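You operate a simulated robot arm through the tools that you are given. There is no shell and no other tool.

You run a simulated robot arm. Do the job below in one go: nothing can be reset, and whatever is moved stays where it is left.

## Task
Clamp the dusty moulding, wipe it clean with the cream rag and free it again.
Fine: green bar clamp, jaw in and knob tight while you wipe; the rag goes back; then knob slack and jaw drawn right back; the other mouldings stay.

It is judged by the outcome, as a careful person would: the job done as asked, and still so three seconds after it is handed in. It fails if anything else is knocked over, pushed out of place, dropped, spilled or broken.

## Robot
A 7-joint arm with a two-finger parallel gripper, fixed in place. Base frame: the origin is at the foot of the arm, x ahead of it, y to its left, z up. Units: mm, degrees, N and s.
Its first joint turns from -166.0 to 166.0 degrees. Payload 4.4 kg.
Tool frame: the origin (TCP) lies between the finger pads and is the grasp point; the fingertips stand 23 mm ahead of it; z points along the fingers, y is the line along which they close. Largest opening 94 mm; finger width 38, thickness 10; the body of the gripper, 54 by 96 mm, starts 39 mm behind the TCP.
Orientation is that of the tool frame in the base frame, as a unit quaternion [x, y, z, w]. With the fingers straight down and closing along the base's y, the tool's x points along the base's -x, its y along +y and its z along -z.

## Interface
- The arm moves only by the tool apply_moves. Its argument "rows" is a list of rows, each an object (a shift or turn left out is 0, a gripper value left out holds the last) with "turn": the turn, a rotation vector about the tool's x, y, z in degrees, a list of three; "xyz": the shift along the tool's x, y, z in mm, a list of three; "fingers": the finger opening in mm, from 0 to 94. In form: [{"turn": [ax, ay, az], "xyz": [dx, dy, dz], "fingers": fingers}, ...]. A call has 1 to 20 rows; each row is the pose to reach, as a shift and turn from the pose commanded when the call began, along the tool's axes at that moment. Rows are played at 5 a second. More than 50 mm and 8.6 degrees between two rows, or a gripper value outside its range, and nothing of the call is played. A pose out of reach is approached as far as the arm can. The call stops where the force on the tool passes 90 N (or 10 N more than at its start, if that is more) or the arm is blocked; 0.2 s more then pass. Each finger travels about 72 mm/s and halts on what it meets, pressing with about 26 N; the grip force reading is that of the motor and also rises with nothing between the fingers. The clock runs only during rows and for 0.2 s after the last one: add rows that repeat a pose to give the fingers time. The reply holds the time, the measured pose of the TCP, the force on the tool along the base axes, the opening and the grip force, in the units named above and with some noise, with the torque about the TCP (base axes, N m) and any sound that the robot's microphone picked up, and new pictures: "show" is both (left out), scene, wrist or none.
- Cameras (640 x 400 px; columns grow to the right, rows downward): "scene" is fixed at [219, 497.6, 1511.2]; the picture's right is [-0.57, -0.82, 0.00], its down [-0.40, 0.28, -0.87] and it looks along [0.72, -0.50, -0.49] (base axes); focal length 313 px, centre (320, 200). "wrist" rides on the gripper at [86, 16, -74] in the tool frame; the picture's right is [-0.18, 0.98, 0.00], its down [-0.58, -0.11, -0.81] and it looks along [-0.79, -0.15, 0.59] (tool axes); focal length 243 px, centre (320, 200). There is no depth. A picture from a camera that has moved, and an enlarged one, comes with that camera's place and axes in the base frame and with its lens.
- zoom(camera, box): a new picture of the part [left, top, right, bottom] of that camera's present view, enlarged. The clock stands still meanwhile.
- finish_job(): hands the job in; it is judged then, once.

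Nothing tells you positions but the pictures and the camera data. Unless the task says otherwise, let go and move clear before handing in.

The tools are called after "Call:" as name(argument=value, ...) on one line, values as JSON. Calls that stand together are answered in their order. apply_moves: Moves the arm, as the interface text tells. Its arguments: {"type":"object","properties":{"rows":{"type":"array","items":{"type":"object","properties":{"turn":{"type":"array","items":{"type":"number"}},"xyz":{"type":"array","items":{"type":"number"}},"fingers":{"type":"number"}}}},"show":{"type":"string","enum":["both","scene","wrist","none"]}},"required":["rows"]} The other tools are called the same way: zoom (camera, box) takes an enlarged picture of a part of a camera's view; finish_job () hands the job in.

At the start:

```text
clock: 0.0
tcp_pos: [704.8, 125.5, 1214.2]
orientation: [0.0, 1.0, -0.001, 0.001]
force: [0.1, 0.5, 0.7]
wrist_torque: [0.01, 0.0, -0.01]
opening: 93.9
grasp_force: 0.2
```

scene: 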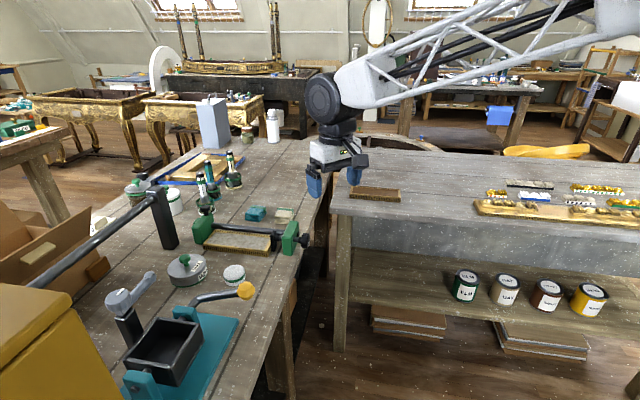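
wrist: 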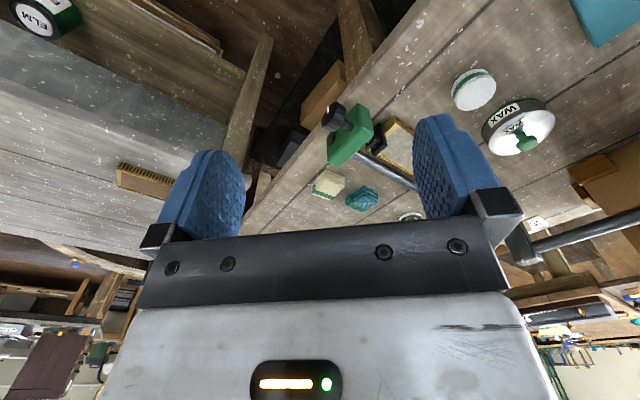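

I see a workbench with a green bar clamp holding a moulding, with a teal and a cream rag near it; I'll zoom in to look at these before moving.

Call:
zoom(camera="scene", box=[180, 180, 340, 280])

Call:
zoom(camera="wrist", box=[280, 80, 480, 230])

Call:
zoom(camera="scene", box=[320, 160, 640, 280])

Call:
zoom(camera="scene", box=[80, 140, 320, 290])

```text
4.00 times, centred on (260, 230) of scene
camera zoom: at [219.0, 497.6, 1511.2], right [-0.57, -0.82, 0.0], down [-0.4, 0.28, -0.87], along [0.72, -0.5, -0.49], focal length 1252 px, centre (560, 80)
```

zoom: 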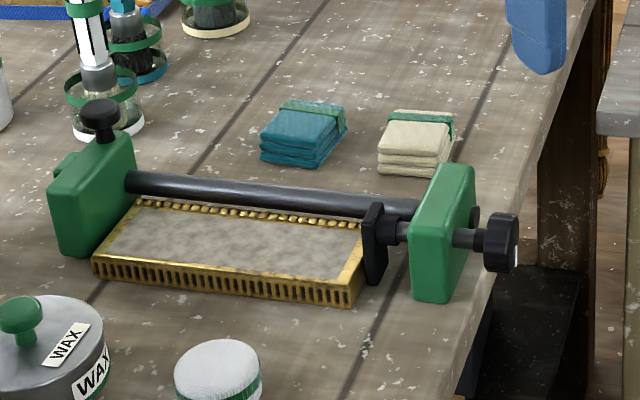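

```text
2.67 times, centred on (380, 155) of wrist
camera zoom: at [617.5, 141.3, 1288.9], right [0.18, 0.98, 0.0], down [0.58, -0.11, 0.81], along [0.79, -0.15, -0.59], focal length 647 px, centre (160, 320)
```

zoom: 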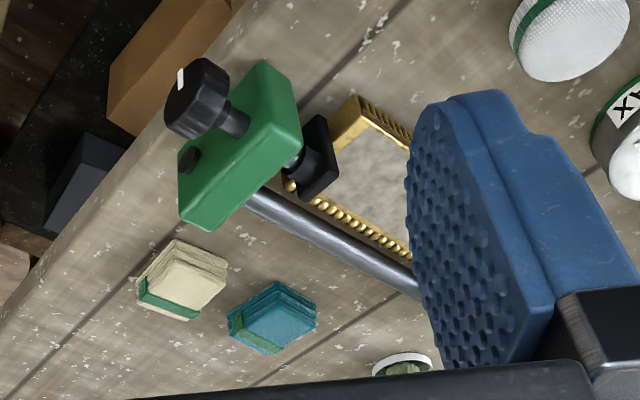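

```text
2.00 times, centred on (480, 220) of scene
camera zoom: at [219.0, 497.6, 1511.2], right [-0.57, -0.82, 0.0], down [-0.4, 0.28, -0.87], along [0.72, -0.5, -0.49], focal length 626 px, centre (0, 160)
```

zoom: 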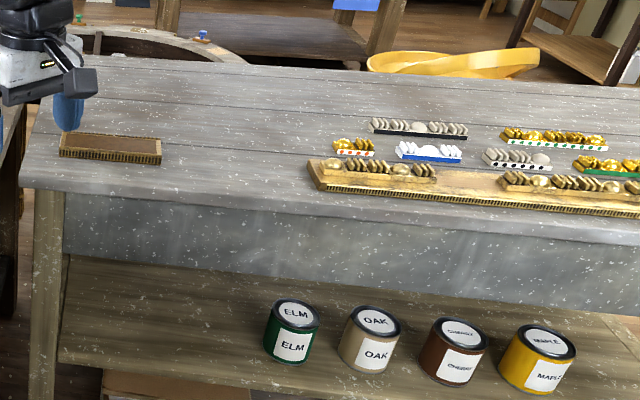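

```text
2.67 times, centred on (200, 215) of scene
camera zoom: at [219.0, 497.6, 1511.2], right [-0.57, -0.82, 0.0], down [-0.4, 0.28, -0.87], along [0.72, -0.5, -0.49], focal length 834 px, centre (640, 160)
```

zoom: 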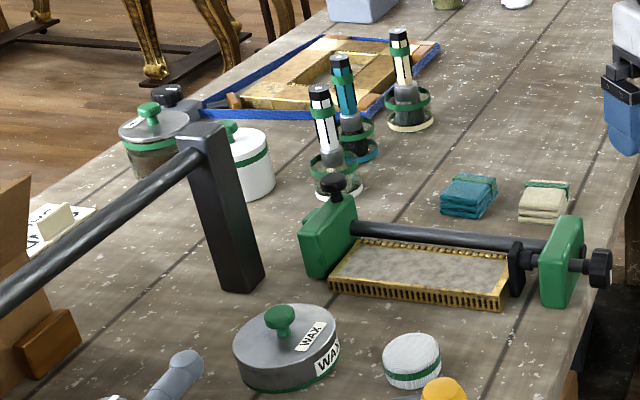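

The green clamp sits with the grey‑dusted moulding between its jaws, at roughly x≈1000, y≈150, z≈940, with the cream rag at about (1018, 87, 950). I'll move somewhat closer and look again to triangulate.

Call:
apply_moves(rows=[{"xyz": [-30, 10, 0]}, {"xyz": [-60, 20, 0]}, {"xyz": [-90, 30, 0]}, {"xyz": [-120, 40, 0]}, {"xyz": [-120, 40, 0]}])

```text
clock: 1.2
tcp_pos: [824.2, 165.5, 1214.3]
orientation: [0.0, 1.0, 0.0, 0.0]
force: [-0.5, 1.4, 0.4]
wrist_torque: [0.0, 0.01, -0.01]
opening: 94.1
grasp_force: 0.2
camera wrist: at [737.8, 181.2, 1289.4], right [0.18, 0.98, 0.0], down [0.58, -0.11, 0.81], along [0.79, -0.15, -0.59], focal length 243 px, centre (320, 200)
```

scene: 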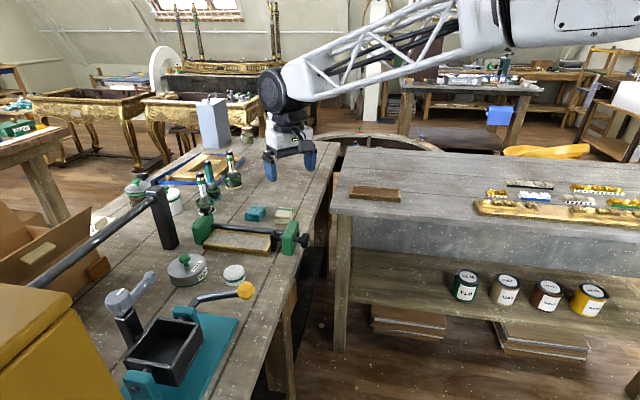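
wrist: 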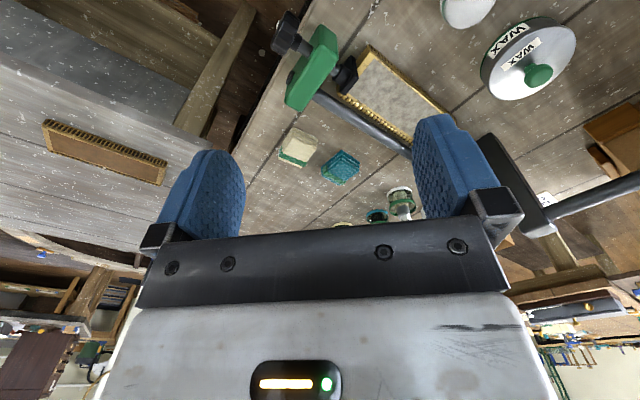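

The clamp and rag are still visible in the wrist view; I'll zoom for accurate triangulation and inspect the clamp's mechanism.

Call:
zoom(camera="wrist", box=[260, 0, 460, 125])

Call:
zoom(camera="wrist", box=[250, 90, 410, 190])

Call:
zoom(camera="scene", box=[250, 190, 330, 240])

Call:
zoom(camera="scene", box=[180, 210, 260, 260])

```text
3.20 times, centred on (360, 62) of wrist
camera zoom: at [737.8, 181.2, 1289.4], right [0.18, 0.98, 0.0], down [0.58, -0.11, 0.81], along [0.79, -0.15, -0.59], focal length 776 px, centre (192, 640)
```

zoom: 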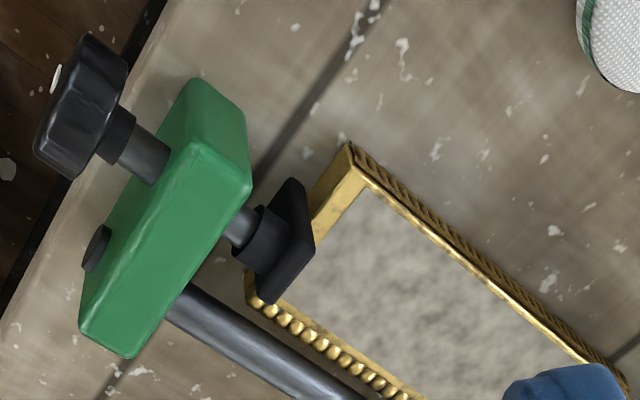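

```text
4.00 times, centred on (330, 140) of wrist
camera zoom: at [737.8, 181.2, 1289.4], right [0.18, 0.98, 0.0], down [0.58, -0.11, 0.81], along [0.79, -0.15, -0.59], focal length 970 px, centre (280, 440)
```

zoom: 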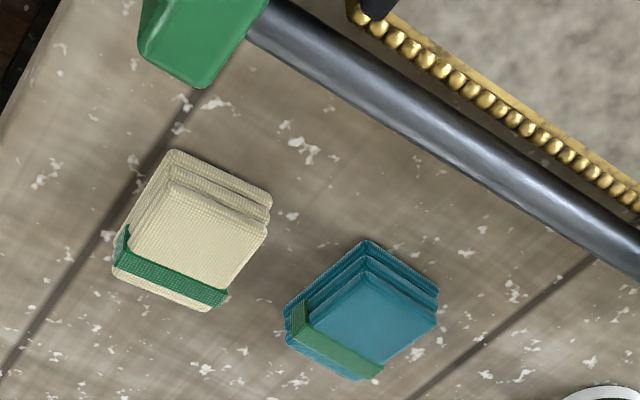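

```text
8.00 times, centred on (290, 215) of scene
camera zoom: at [219.0, 497.6, 1511.2], right [-0.57, -0.82, 0.0], down [-0.4, 0.28, -0.87], along [0.72, -0.5, -0.49], focal length 2504 px, centre (560, 80)
```

zoom: 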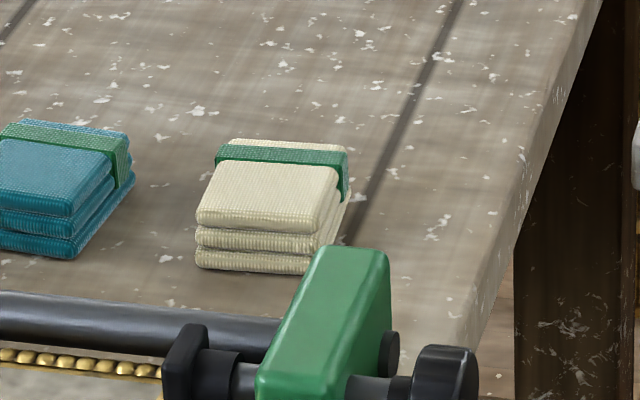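

```text
8.00 times, centred on (220, 235) of scene
camera zoom: at [219.0, 497.6, 1511.2], right [-0.57, -0.82, 0.0], down [-0.4, 0.28, -0.87], along [0.72, -0.5, -0.49], focal length 2504 px, centre (1120, -80)
```

zoom: 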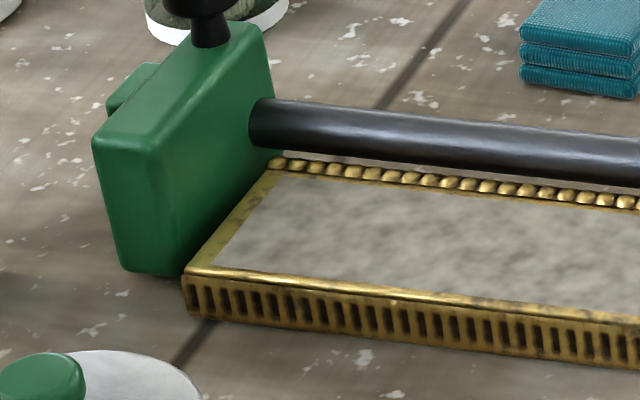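

The rag comes out near (1048, 80, 936), with the bench top around z≈905–915. I'll descend partway and look from closer in to refine that.

Call:
apply_moves(rows=[{"xyz": [-15, -10, 30]}, {"xyz": [-30, -20, 60]}, {"xyz": [-45, -30, 90]}, {"xyz": [-60, -40, 120]}, {"xyz": [-60, -40, 120]}])

Call:
zoom(camera="wrist", box=[220, 0, 460, 150])

```text
clock: 2.4
tcp_pos: [886.2, 124.0, 1095.1]
orientation: [0.0, 1.0, -0.001, 0.0]
force: [0.7, -0.6, 0.1]
wrist_torque: [0.0, -0.02, 0.01]
opening: 94.1
grasp_force: 0.0
camera wrist: at [798.5, 140.3, 1169.2], right [0.18, 0.98, 0.0], down [0.58, -0.11, 0.81], along [0.79, -0.15, -0.59], focal length 243 px, centre (320, 200)
```

scene: 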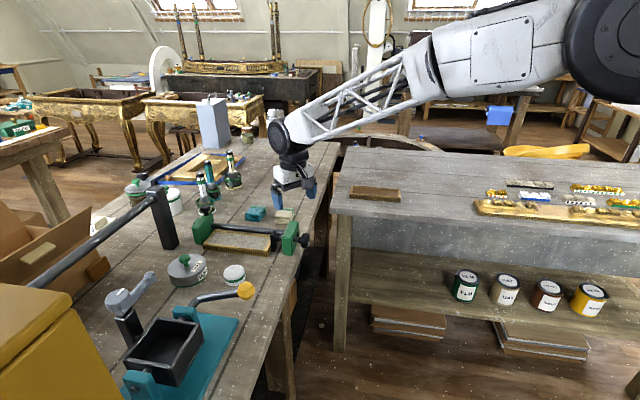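
wrist: 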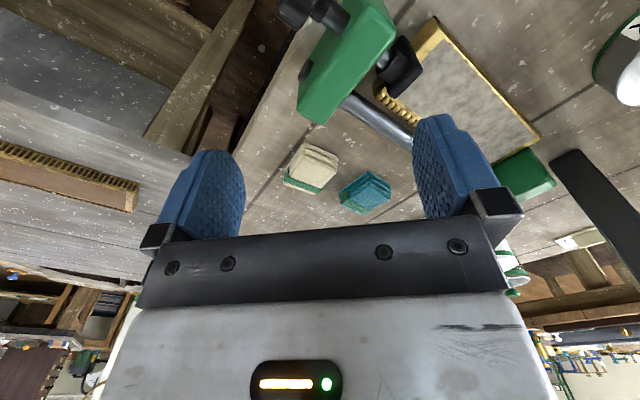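

```text
2.67 times, centred on (340, 75) of wrist
camera zoom: at [798.5, 140.3, 1169.2], right [0.18, 0.98, 0.0], down [0.58, -0.11, 0.81], along [0.79, -0.15, -0.59], focal length 647 px, centre (267, 533)
```

zoom: 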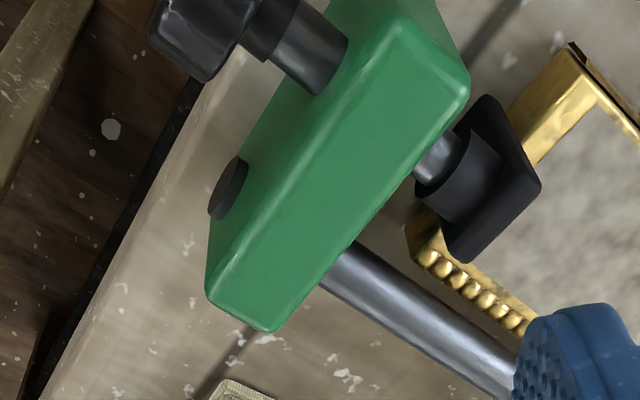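

The rag is still visible below; I'll zoom on it to fix its position better.

Call:
zoom(camera="wrist", box=[250, 120, 410, 220])

Call:
zoom(camera="scene", box=[250, 150, 330, 200])

```text
4.00 times, centred on (330, 170) of wrist
camera zoom: at [798.5, 140.3, 1169.2], right [0.18, 0.98, 0.0], down [0.58, -0.11, 0.81], along [0.79, -0.15, -0.59], focal length 970 px, centre (280, 320)
```

zoom: 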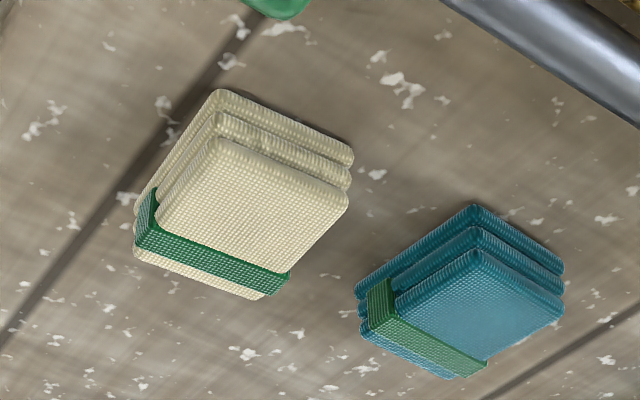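

```text
8.00 times, centred on (290, 175) of scene
camera zoom: at [219.0, 497.6, 1511.2], right [-0.57, -0.82, 0.0], down [-0.4, 0.28, -0.87], along [0.72, -0.5, -0.49], focal length 2504 px, centre (560, 400)
```

zoom: 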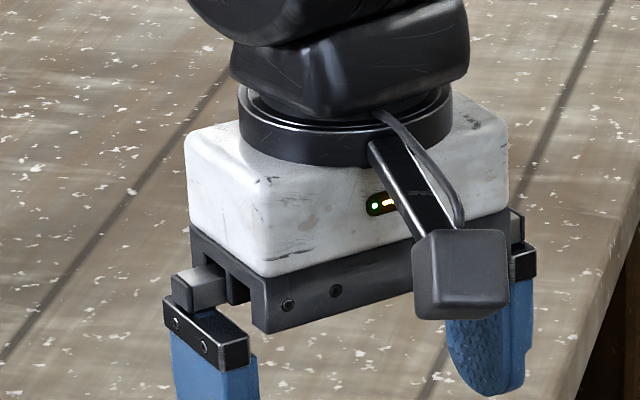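

Triangulation puts the rag (about 50 mm square, turned ~48°) centred near (1039, 86) with its top at z≈942. The clamp axis runs at ~48° from the screw knob at (844, 119, 962) to the far green head near (1020, 365). Next I'll look at the far head.

Call:
apply_moves(rows=[{"xyz": [0, 40, -10]}, {"xyz": [0, 80, -25]}, {"xyz": [0, 120, -35]}, {"xyz": [3, 160, -35]}, {"xyz": [6, 200, -35]}, {"xyz": [6, 240, -35]}, {"xyz": [6, 240, -35]}])

Call:
zoom(camera="wrist", box=[230, 50, 430, 175])

Call:
zoom(camera="wrist", box=[120, 0, 360, 150])

```text
clock: 4.0
tcp_pos: [878.4, 365.9, 1127.6]
orientation: [0.0, 1.0, 0.0, 0.0]
force: [0.2, 0.3, 0.3]
wrist_torque: [0.02, -0.01, -0.01]
opening: 93.9
grasp_force: 0.1
camera wrist: at [790.9, 382.0, 1202.4], right [0.18, 0.98, 0.0], down [0.58, -0.11, 0.81], along [0.79, -0.15, -0.59], focal length 243 px, centre (320, 200)
```

scene: 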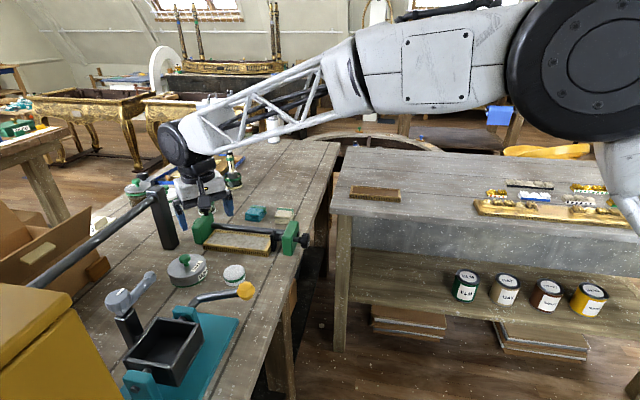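
wrist: 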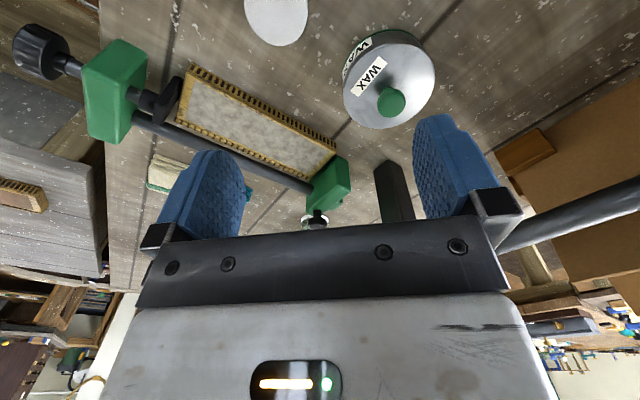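

```text
3.20 times, centred on (330, 112) of wrist
camera zoom: at [790.9, 382.0, 1202.4], right [0.18, 0.98, 0.0], down [0.58, -0.11, 0.81], along [0.79, -0.15, -0.59], focal length 776 px, centre (288, 480)
```

zoom: 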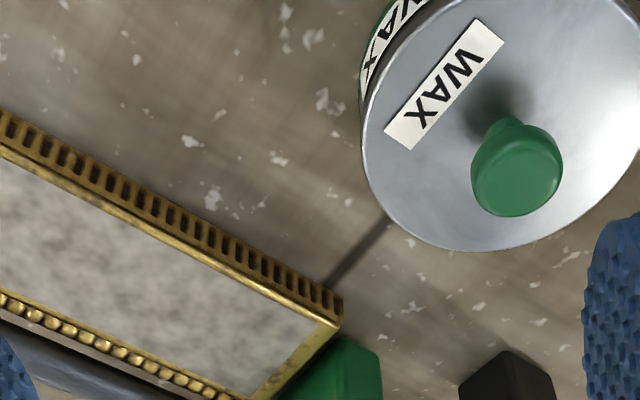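

```text
2.67 times, centred on (240, 75) of wrist
camera zoom: at [790.9, 382.0, 1202.4], right [0.18, 0.98, 0.0], down [0.58, -0.11, 0.81], along [0.79, -0.15, -0.59], focal length 647 px, centre (533, 533)
```

zoom: 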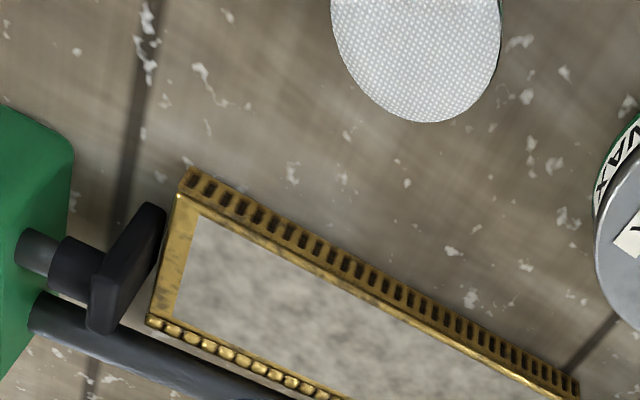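

The pad on the screw end is a little short of the moulding; I'll zoom on the far head and the screw knob to understand the clamp.

Call:
zoom(camera="wrist", box=[260, 130, 400, 230])

Call:
zoom(camera="wrist", box=[0, 0, 200, 150])

Call:
zoom(camera="scene", box=[180, 200, 260, 250])

Call:
zoom(camera="scene", box=[250, 210, 330, 260])

```text
4.00 times, centred on (330, 180) of wrist
camera zoom: at [790.9, 382.0, 1202.4], right [0.18, 0.98, 0.0], down [0.58, -0.11, 0.81], along [0.79, -0.15, -0.59], focal length 970 px, centre (280, 280)
```

zoom: 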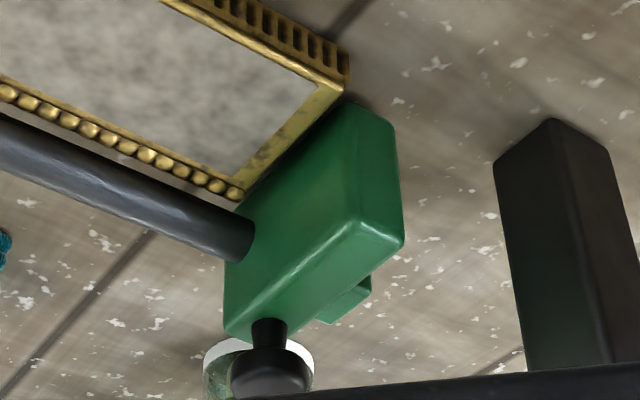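

```text
2.67 times, centred on (100, 75) of wrist
camera zoom: at [790.9, 382.0, 1202.4], right [0.18, 0.98, 0.0], down [0.58, -0.11, 0.81], along [0.79, -0.15, -0.59], focal length 647 px, centre (907, 533)
```

zoom: 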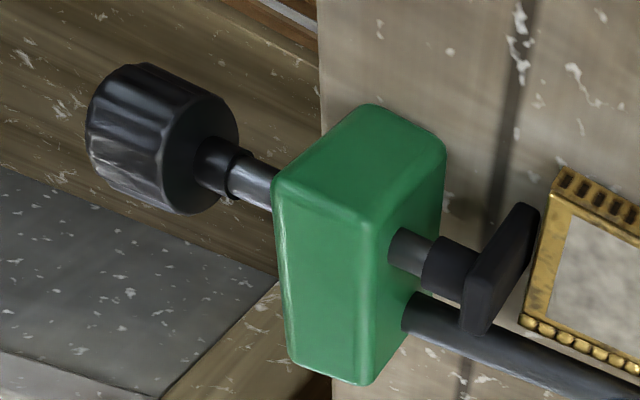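

```text
8.00 times, centred on (220, 225) of scene
camera zoom: at [219.0, 497.6, 1511.2], right [-0.57, -0.82, 0.0], down [-0.4, 0.28, -0.87], along [0.72, -0.5, -0.49], focal length 2504 px, centre (1120, 0)
```

zoom: 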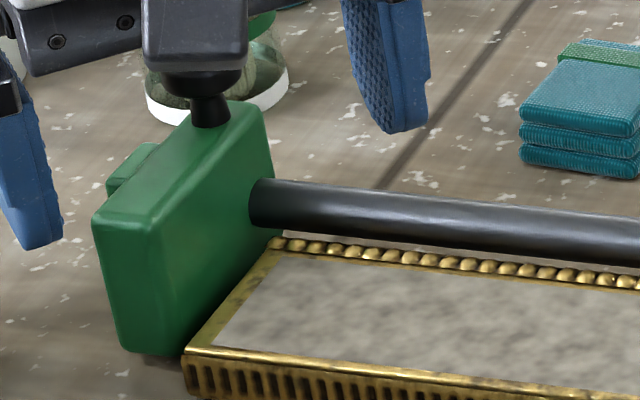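

```text
8.00 times, centred on (290, 235) of scene
camera zoom: at [219.0, 497.6, 1511.2], right [-0.57, -0.82, 0.0], down [-0.4, 0.28, -0.87], along [0.72, -0.5, -0.49], focal length 2504 px, centre (560, -80)
```

zoom: 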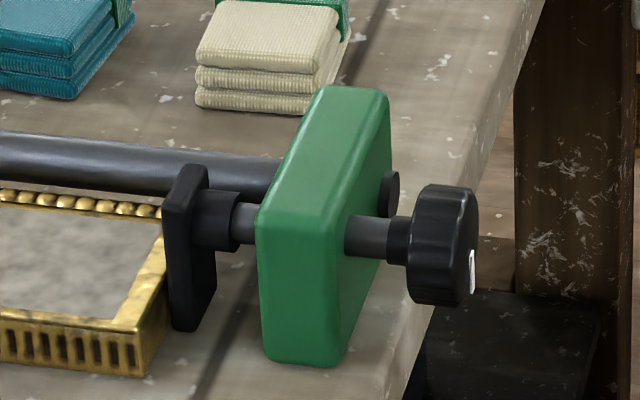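

The moulding lies against the far head, and the black pad on the right-hand screw stops a few mm short of it. So the jaw is the spindle with its pad, and the knob is the one at the bench edge. I'll bring the tool round to point horizontally along the screw axis (about 48.5°), staying well off the knob, and look.

Call:
apply_moves(rows=[{"xyz": [13.7, -25.8, 0], "turn": [-2.915, -6.47, -2.915]}, {"xyz": [27.4, -51.7, 0], "turn": [-5.83, -12.94, -5.83]}, {"xyz": [41, -77.5, 0], "turn": [-8.746, -19.41, -8.746]}, {"xyz": [54.8, -103.4, 0], "turn": [-11.66, -25.88, -11.66]}, {"xyz": [68.5, -129.2, 0], "turn": [-14.58, -32.35, -14.58]}, {"xyz": [82, -155, 0], "turn": [-17.49, -38.8, -17.49]}, {"xyz": [96, -181, 0], "turn": [-20.4, -45.28, -20.4]}, {"xyz": [109.5, -206.8, 0], "turn": [-23.3, -51.75, -23.3]}, {"xyz": [123, -232.6, 0], "turn": [-26.24, -58.2, -26.24]}, {"xyz": [137, -258.5, 0], "turn": [-29.15, -64.7, -29.15]}, {"xyz": [150.6, -284.3, 0], "turn": [-32.07, -71.16, -32.07]}, {"xyz": [164.3, -310, 0], "turn": [-35, -77.6, -35]}, {"xyz": [178, -336, 0], "turn": [-37.9, -84.1, -37.9]}, {"xyz": [178, -336, 0], "turn": [-37.9, -84.1, -37.9]}])

```text
clock: 7.0
tcp_pos: [700.8, 28.5, 1128.9]
orientation: [-0.291, 0.644, 0.291, 0.645]
force: [0.7, 0.2, -0.1]
wrist_torque: [-0.01, -0.02, -0.01]
opening: 93.9
grasp_force: 0.1
camera wrist: at [638.5, -16.1, 1043.1], right [-0.74, 0.65, 0.18], down [-0.45, -0.68, 0.58], along [0.5, 0.34, 0.79], focal length 243 px, centre (320, 200)
```

scene: 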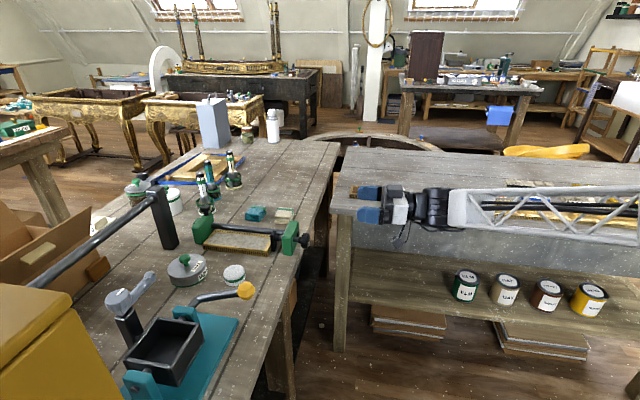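
wrist: 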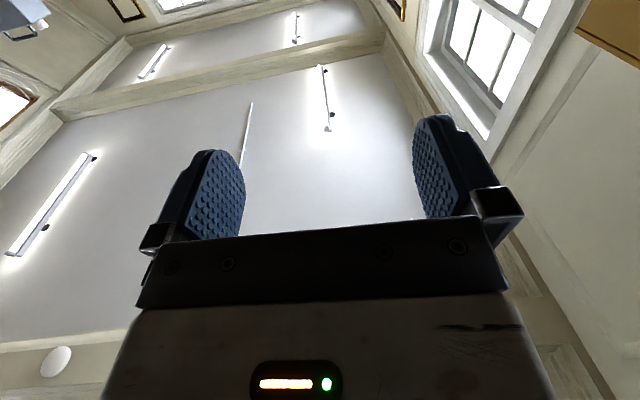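

The camera ended up underneath and sees only the ceiling. I'll roll the tool about its axis to bring the camera on top, which also leaves room to turn the knob clockwise.

Call:
apply_moves(rows=[{"turn": [0, 0, -8.4]}, {"turn": [0, 0, -16.8]}, {"turn": [0, 0, -25.2]}, {"turn": [0, 0, -33.6]}, {"turn": [0, 0, -42]}, {"turn": [0, 0, -50.4]}, {"turn": [0, 0, -58.8]}, {"turn": [0, 0, -67.2]}, {"turn": [0, 0, -75.6]}, {"turn": [0, 0, -84]}, {"turn": [0, 0, -90]}, {"turn": [0, 0, -90]}])

Call:
apply_moves(rows=[{"turn": [0, 0, -8.4]}, {"turn": [0, 0, -16.8]}, {"turn": [0, 0, -25.2]}, {"turn": [0, 0, -33.6]}, {"turn": [0, 0, -42]}, {"turn": [0, 0, -50.4]}, {"turn": [0, 0, -58.8]}, {"turn": [0, 0, -67.2]}, {"turn": [0, 0, -75.6]}, {"turn": [0, 0, -84]}, {"turn": [0, 0, -90]}, {"turn": [0, 0, -90]}])

```text
clock: 9.6
tcp_pos: [677.2, 44.7, 1286.6]
orientation: [0.67, -0.336, 0.175, -0.638]
force: [-0.9, -0.2, 0.0]
wrist_torque: [0.01, 0.02, 0.01]
opening: 94.1
grasp_force: 0.0
out of reach, approached as far as the arm can: row 7, 8, 9, 10, 11, 12
camera wrist: at [685.6, -67.9, 1264.2], right [-0.35, 0.16, -0.92], down [-0.93, -0.21, 0.32], along [-0.14, 0.96, 0.22], focal length 243 px, centre (320, 200)
```

scene: 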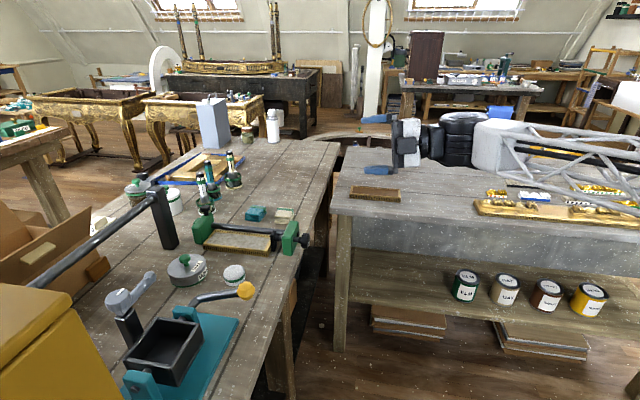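
wrist: 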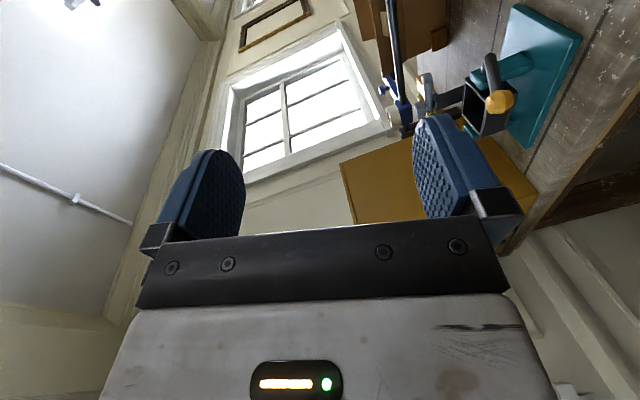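

```text
clock: 12.2
tcp_pos: [507.0, 313.2, 1295.8]
orientation: [0.74, 0.146, 0.61, -0.243]
force: [0.7, -0.5, -0.1]
wrist_torque: [0.01, 0.02, 0.01]
opening: 94.1
grasp_force: 0.0
out of reach, approached as far as the arm can: row 1, 2, 3, 4, 5, 6, 7, 8, 9, 10, 11, 12
camera wrist: at [471.2, 252.1, 1388.1], right [0.47, -0.81, -0.36], down [-0.85, -0.3, -0.44], along [0.25, 0.51, -0.83], focal length 243 px, centre (320, 200)
```

scene: 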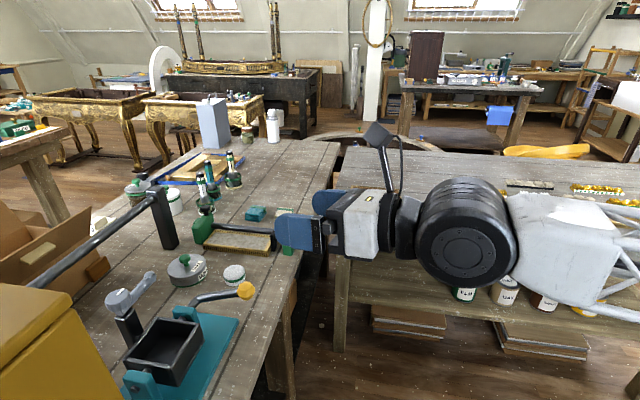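
wrist: 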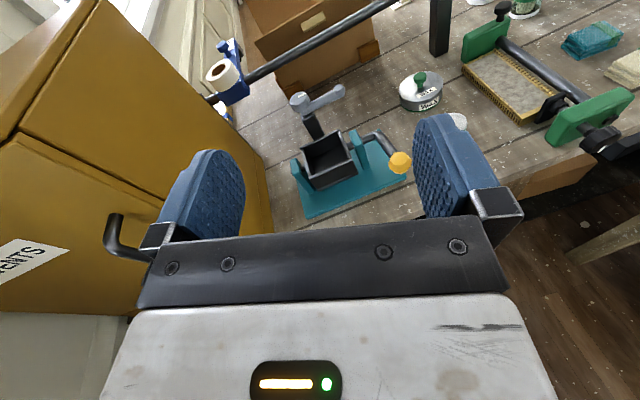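

The second roll left the arm well away from the commanded pose, though the camera is now on top. I'll repeat the pose with no shift to see whether it converges.

Call:
apply_moves(rows=[{"xyz": [0, 0, 0]}, {"xyz": [0, 0, 0]}])

```text
clock: 12.8
tcp_pos: [508.1, 313.7, 1296.4]
orientation: [0.74, 0.147, 0.61, -0.244]
force: [0.5, 1.0, -0.1]
wrist_torque: [0.02, 0.01, 0.0]
opening: 94.1
grasp_force: 0.0
camera wrist: at [471.4, 252.0, 1388.2], right [0.47, -0.81, -0.36], down [-0.85, -0.3, -0.44], along [0.25, 0.51, -0.83], focal length 243 px, centre (320, 200)
```

scene: 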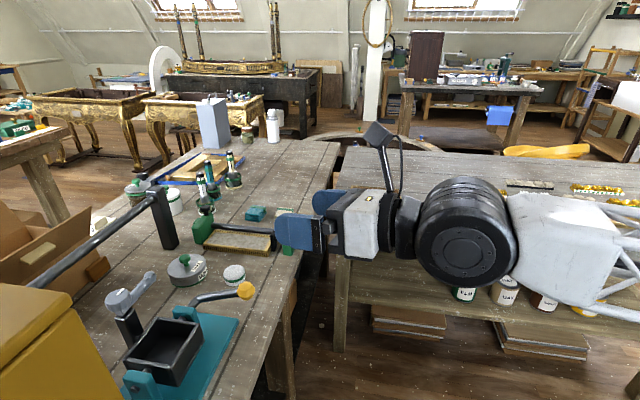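
wrist: 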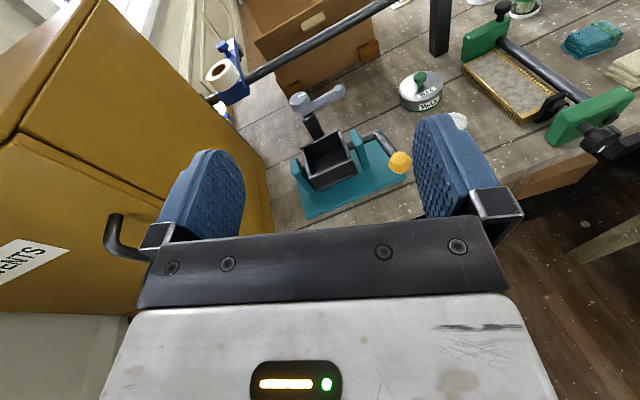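

The commanded pose resets to wherever the arm actually stopped. From here, with the camera on top, I'll head for the wanted horizontal pose in front of the knob.

Call:
apply_moves(rows=[{"xyz": [-9.9, 37.6, 2.5], "turn": [1.63, 0.64, -1.15]}, {"xyz": [-19.8, 75.2, 5], "turn": [3.26, 1.28, -2.3]}, {"xyz": [-29.8, 112.8, 7.4], "turn": [4.9, 1.92, -3.45]}, {"xyz": [-39.7, 150.4, 9.9], "turn": [6.5, 2.56, -4.6]}, {"xyz": [-49.6, 188, 12.4], "turn": [8.15, 3.2, -5.75]}, {"xyz": [-59.5, 225.5, 14.8], "turn": [9.8, 3.84, -6.9]}, {"xyz": [-69.4, 263, 17.3], "turn": [11.4, 4.5, -8.05]}, {"xyz": [-79.4, 300.7, 19.8], "turn": [13, 5.1, -9.2]}, {"xyz": [-89.3, 338.3, 22.2], "turn": [14.7, 5.8, -10.35]}, {"xyz": [-99.2, 375.9, 24.7], "turn": [16.3, 6.4, -11.5]}, {"xyz": [-99.2, 375.9, 24.7], "turn": [16.3, 6.4, -11.5]}])

```text
clock: 15.2
tcp_pos: [695.9, 28.7, 1123.4]
orientation: [0.644, 0.292, 0.645, -0.291]
force: [-0.5, -0.2, 0.5]
wrist_torque: [-0.01, 0.02, -0.03]
opening: 94.2
grasp_force: 0.1
out of reach, approached as far as the arm can: row 1, 2
camera wrist: at [658.8, -39.7, 1210.7], right [0.74, -0.65, -0.18], down [-0.61, -0.53, -0.58], along [0.28, 0.54, -0.79], focal length 243 px, centre (320, 200)
```

scene: 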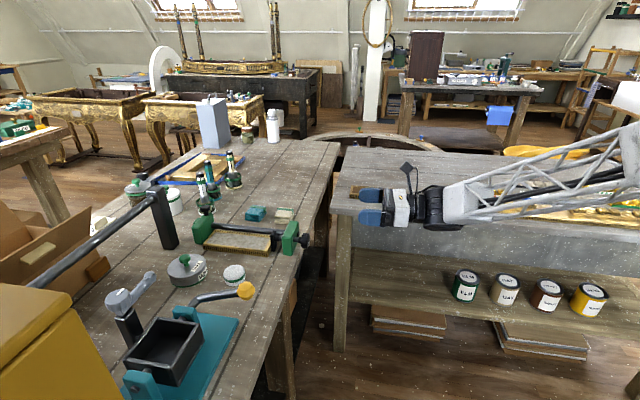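
wrist: 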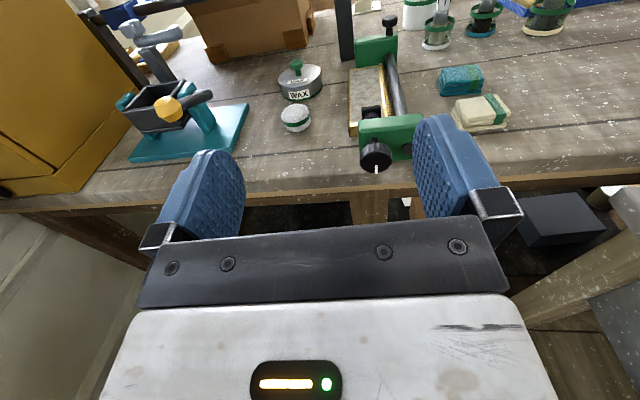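

That worked: the tool now points horizontally along the screw axis with the camera on top, and the clamp is in clear view. I'll zoom in on the clamp.

Call:
zoom(camera="wrist", box=[310, 90, 470, 190])

Call:
zoom(camera="wrist", box=[310, 0, 550, 140])

```text
4.00 times, centred on (390, 140) of wrist
camera zoom: at [658.8, -39.7, 1210.7], right [0.74, -0.65, -0.18], down [-0.61, -0.53, -0.58], along [0.28, 0.54, -0.79], focal length 970 px, centre (40, 440)
```

zoom: 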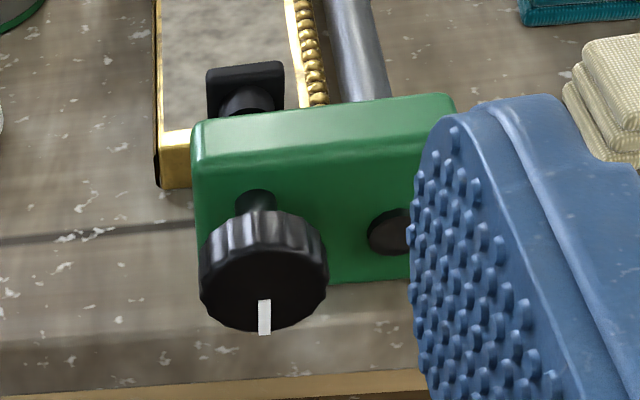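

```text
2.67 times, centred on (430, 70) of wrist
camera zoom: at [658.8, -39.7, 1210.7], right [0.74, -0.65, -0.18], down [-0.61, -0.53, -0.58], along [0.28, 0.54, -0.79], focal length 647 px, centre (27, 547)
```

zoom: 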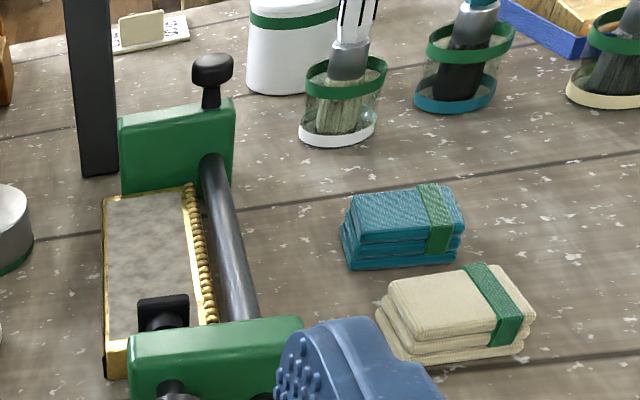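

The knob is about 44 mm across, centred about (842, 121, 962), with its white mark at 6 o'clock. I'll line up behind it, about 65 mm off its face, and check the alignment.

Call:
apply_moves(rows=[{"xyz": [-32, 9.7, 20]}, {"xyz": [-64, 19.4, 40]}, {"xyz": [-97, 29, 60]}, {"xyz": [-129, 38.7, 80]}, {"xyz": [-161, 48.4, 100]}, {"xyz": [-161, 48.4, 100]}])

Call:
zoom(camera="wrist", box=[220, 60, 440, 200])

Call:
zoom(camera="scene", box=[260, 200, 380, 275])

```text
clock: 16.6
tcp_pos: [796.7, 69.4, 964.3]
orientation: [0.645, 0.291, 0.644, -0.291]
force: [-0.9, 0.1, -0.1]
wrist_torque: [0.01, 0.03, 0.01]
opening: 94.1
grasp_force: 0.0
camera wrist: at [759.9, 2.4, 1050.1], right [0.74, -0.65, -0.18], down [-0.62, -0.53, -0.58], along [0.28, 0.54, -0.79], focal length 243 px, centre (320, 200)
```

scene: 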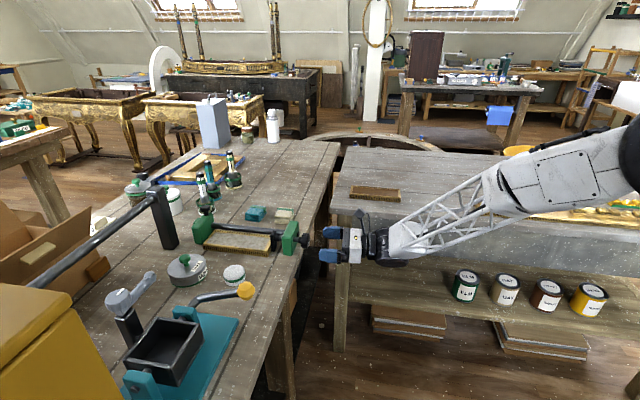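
wrist: 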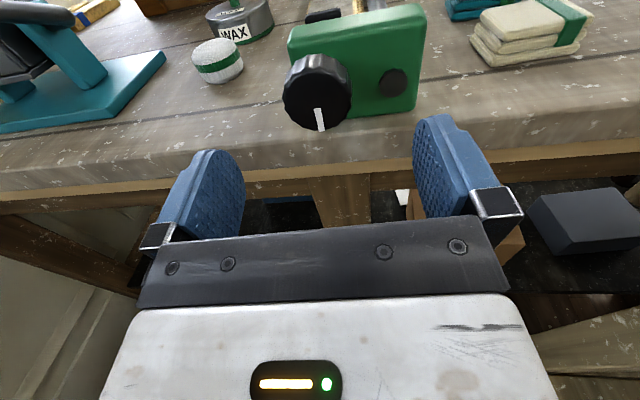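

```text
2.86 times, centred on (330, 130) of wrist
camera zoom: at [759.9, 2.4, 1050.1], right [0.74, -0.65, -0.18], down [-0.62, -0.53, -0.58], along [0.28, 0.54, -0.79], focal length 693 px, centre (291, 400)
```

zoom: 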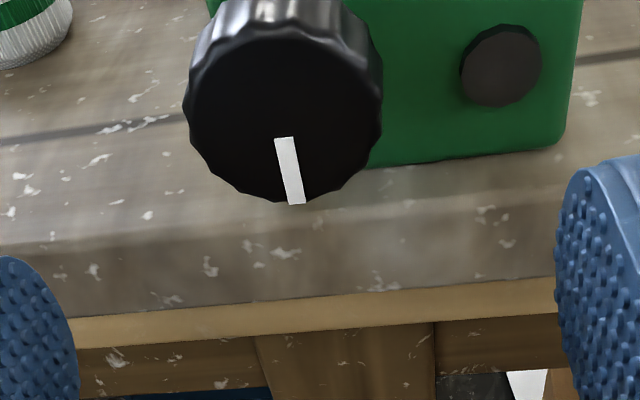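

```text
5.33 times, centred on (320, 238) of scene
camera zoom: at [219.0, 497.6, 1511.2], right [-0.57, -0.82, 0.0], down [-0.4, 0.28, -0.87], along [0.72, -0.5, -0.49], focal length 1669 px, centre (320, 0)
```

zoom: 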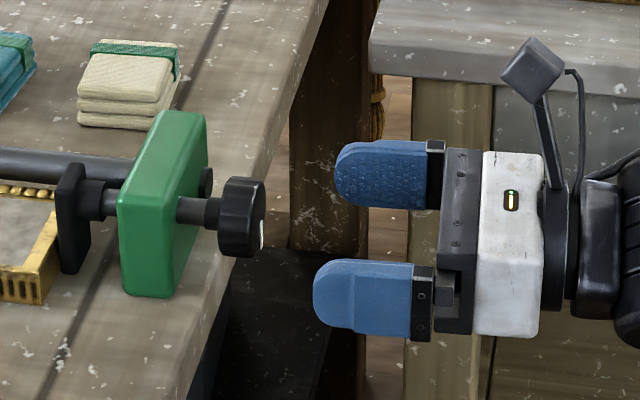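

The knob lies dead ahead, with its face about 60 mm in front of the TCP and some 3 mm higher. I'll advance around it and close.

Call:
apply_moves(rows=[{"xyz": [3, -0.8, 20]}, {"xyz": [3, -0.8, 40]}, {"xyz": [3, -0.8, 57]}, {"xyz": [3, -0.8, 57]}])

Call:
zoom(camera="wrist", box=[220, 40, 440, 200])

Call:
zoom(camera="scene", box=[250, 200, 350, 262])

```text
clock: 17.6
tcp_pos: [836.0, 113.6, 966.6]
orientation: [0.645, 0.291, 0.644, -0.291]
force: [-0.7, -0.2, 1.1]
wrist_torque: [0.02, -0.01, 0.01]
opening: 93.9
grasp_force: 0.1
camera wrist: at [797.6, 46.6, 1053.9], right [0.74, -0.65, -0.18], down [-0.62, -0.53, -0.58], along [0.28, 0.54, -0.79], focal length 243 px, centre (320, 200)
```

scene: 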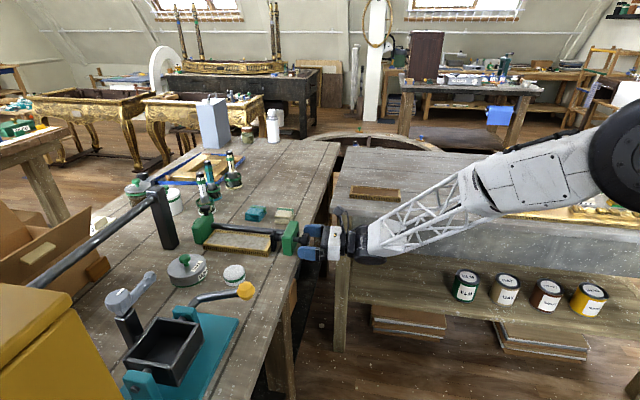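
wrist: 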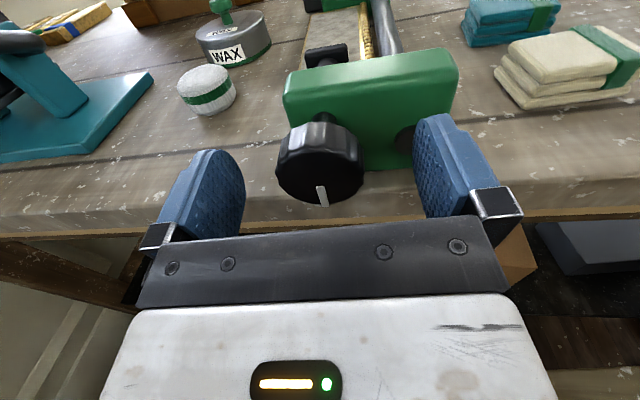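

```text
2.50 times, centred on (330, 120) of wrist
camera zoom: at [797.6, 46.6, 1053.9], right [0.74, -0.65, -0.18], down [-0.62, -0.53, -0.58], along [0.28, 0.54, -0.79], focal length 606 px, centre (295, 400)
```

zoom: 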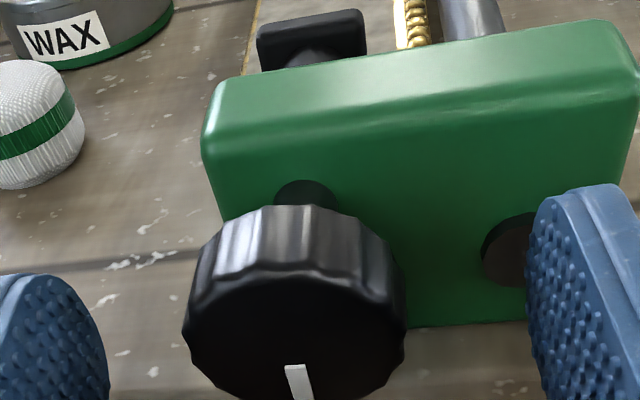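

```text
6.40 times, centred on (300, 231) of scene
camera zoom: at [219.0, 497.6, 1511.2], right [-0.57, -0.82, 0.0], down [-0.4, 0.28, -0.87], along [0.72, -0.5, -0.49], focal length 2003 px, centre (448, 2)
```

zoom: 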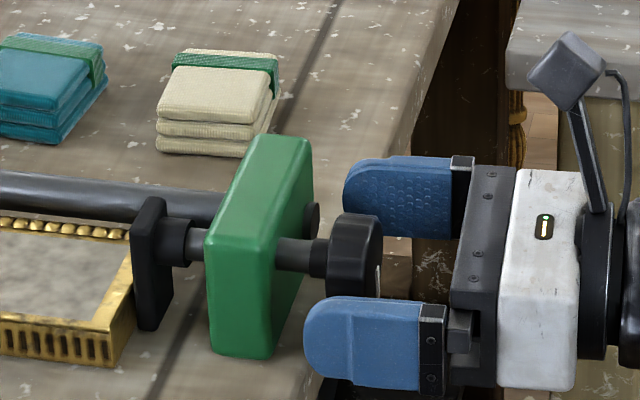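

The knob is now between the fingers. I'll raise 2.5 mm, go 4 mm further in, and close on it.

Call:
apply_moves(rows=[{"xyz": [2.5, 0, 4]}, {"xyz": [2.5, 0, 4], "fingers": 70}, {"xyz": [2.5, 0, 4], "fingers": 45}, {"xyz": [2.5, 0, 4], "fingers": 30}, {"xyz": [2.5, 0, 4], "fingers": 30}, {"xyz": [2.5, 0, 4], "fingers": 30}])

Call:
zoom(camera="scene", box=[250, 200, 350, 262])

Call:
zoom(camera="wrist", box=[220, 40, 440, 200])

```text
clock: 19.0
tcp_pos: [838.2, 116.9, 970.5]
orientation: [0.646, 0.29, 0.644, -0.29]
force: [4.4, -0.5, -2.1]
wrist_torque: [-0.03, 0.03, -0.68]
opening: 41.7
grasp_force: 44.9
camera wrist: at [800.5, 49.4, 1056.2], right [0.74, -0.65, -0.18], down [-0.62, -0.53, -0.58], along [0.28, 0.54, -0.79], focal length 243 px, centre (320, 200)
```

scene: 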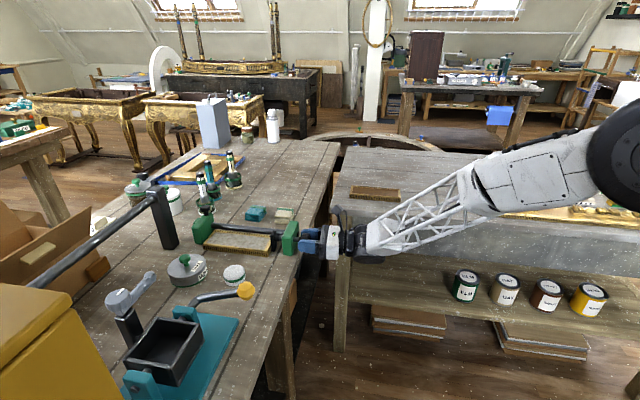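
wrist: 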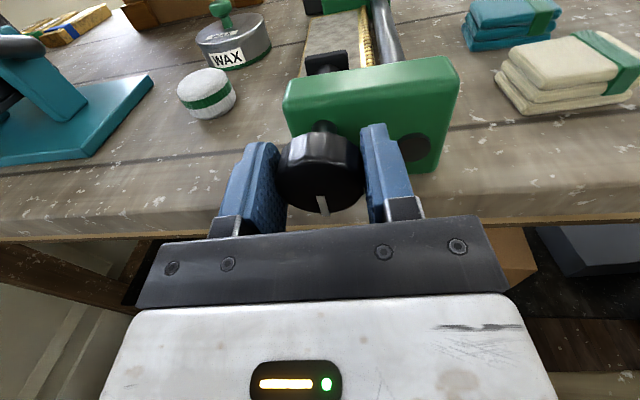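

```text
6.40 times, centred on (300, 231) of scene
camera zoom: at [219.0, 497.6, 1511.2], right [-0.57, -0.82, 0.0], down [-0.4, 0.28, -0.87], along [0.72, -0.5, -0.49], focal length 2003 px, centre (448, 2)
```

zoom: 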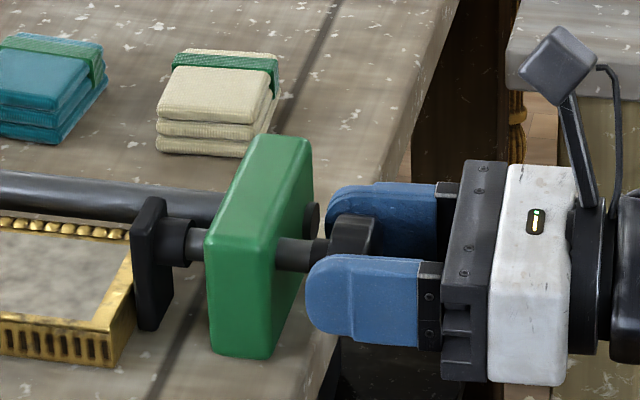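

```text
2.50 times, centred on (330, 120) of wrist
camera zoom: at [800.5, 49.4, 1056.2], right [0.74, -0.65, -0.18], down [-0.62, -0.53, -0.58], along [0.28, 0.54, -0.79], focal length 606 px, centre (295, 400)
```

zoom: 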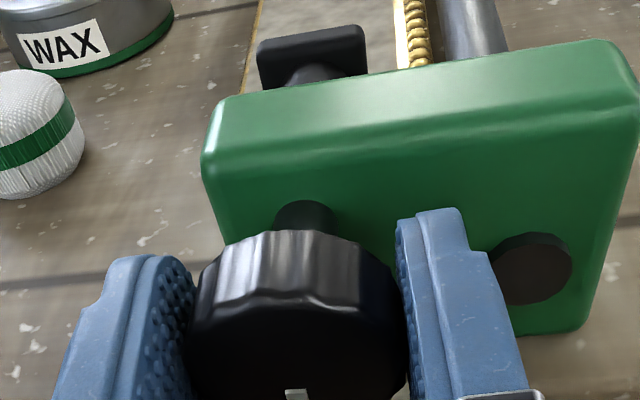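

The knob is gripped at 41.7 mm. I'll push gently along the axis to see whether the jaw slides.

Call:
apply_moves(rows=[{"xyz": [0, 0, 2]}, {"xyz": [0, 0, 4]}, {"xyz": [0, 0, 4]}], show="none")

Call:
zoom(camera="scene", box=[250, 200, 350, 262])

```text
clock: 19.8
tcp_pos: [839.1, 119.2, 969.3]
orientation: [0.645, 0.29, 0.644, -0.291]
force: [-20.8, -24.7, 0.8]
wrist_torque: [-0.01, 0.08, -0.71]
opening: 42.0
grasp_force: 44.8
```

```text
6.40 times, centred on (300, 231) of scene
camera zoom: at [219.0, 497.6, 1511.2], right [-0.57, -0.82, 0.0], down [-0.4, 0.28, -0.87], along [0.72, -0.5, -0.49], focal length 2003 px, centre (448, 2)
```

zoom: 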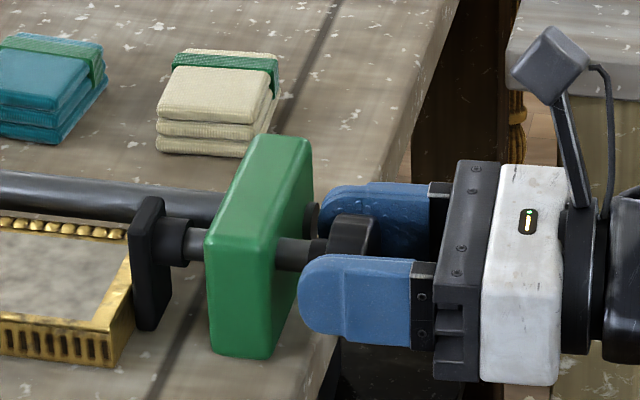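

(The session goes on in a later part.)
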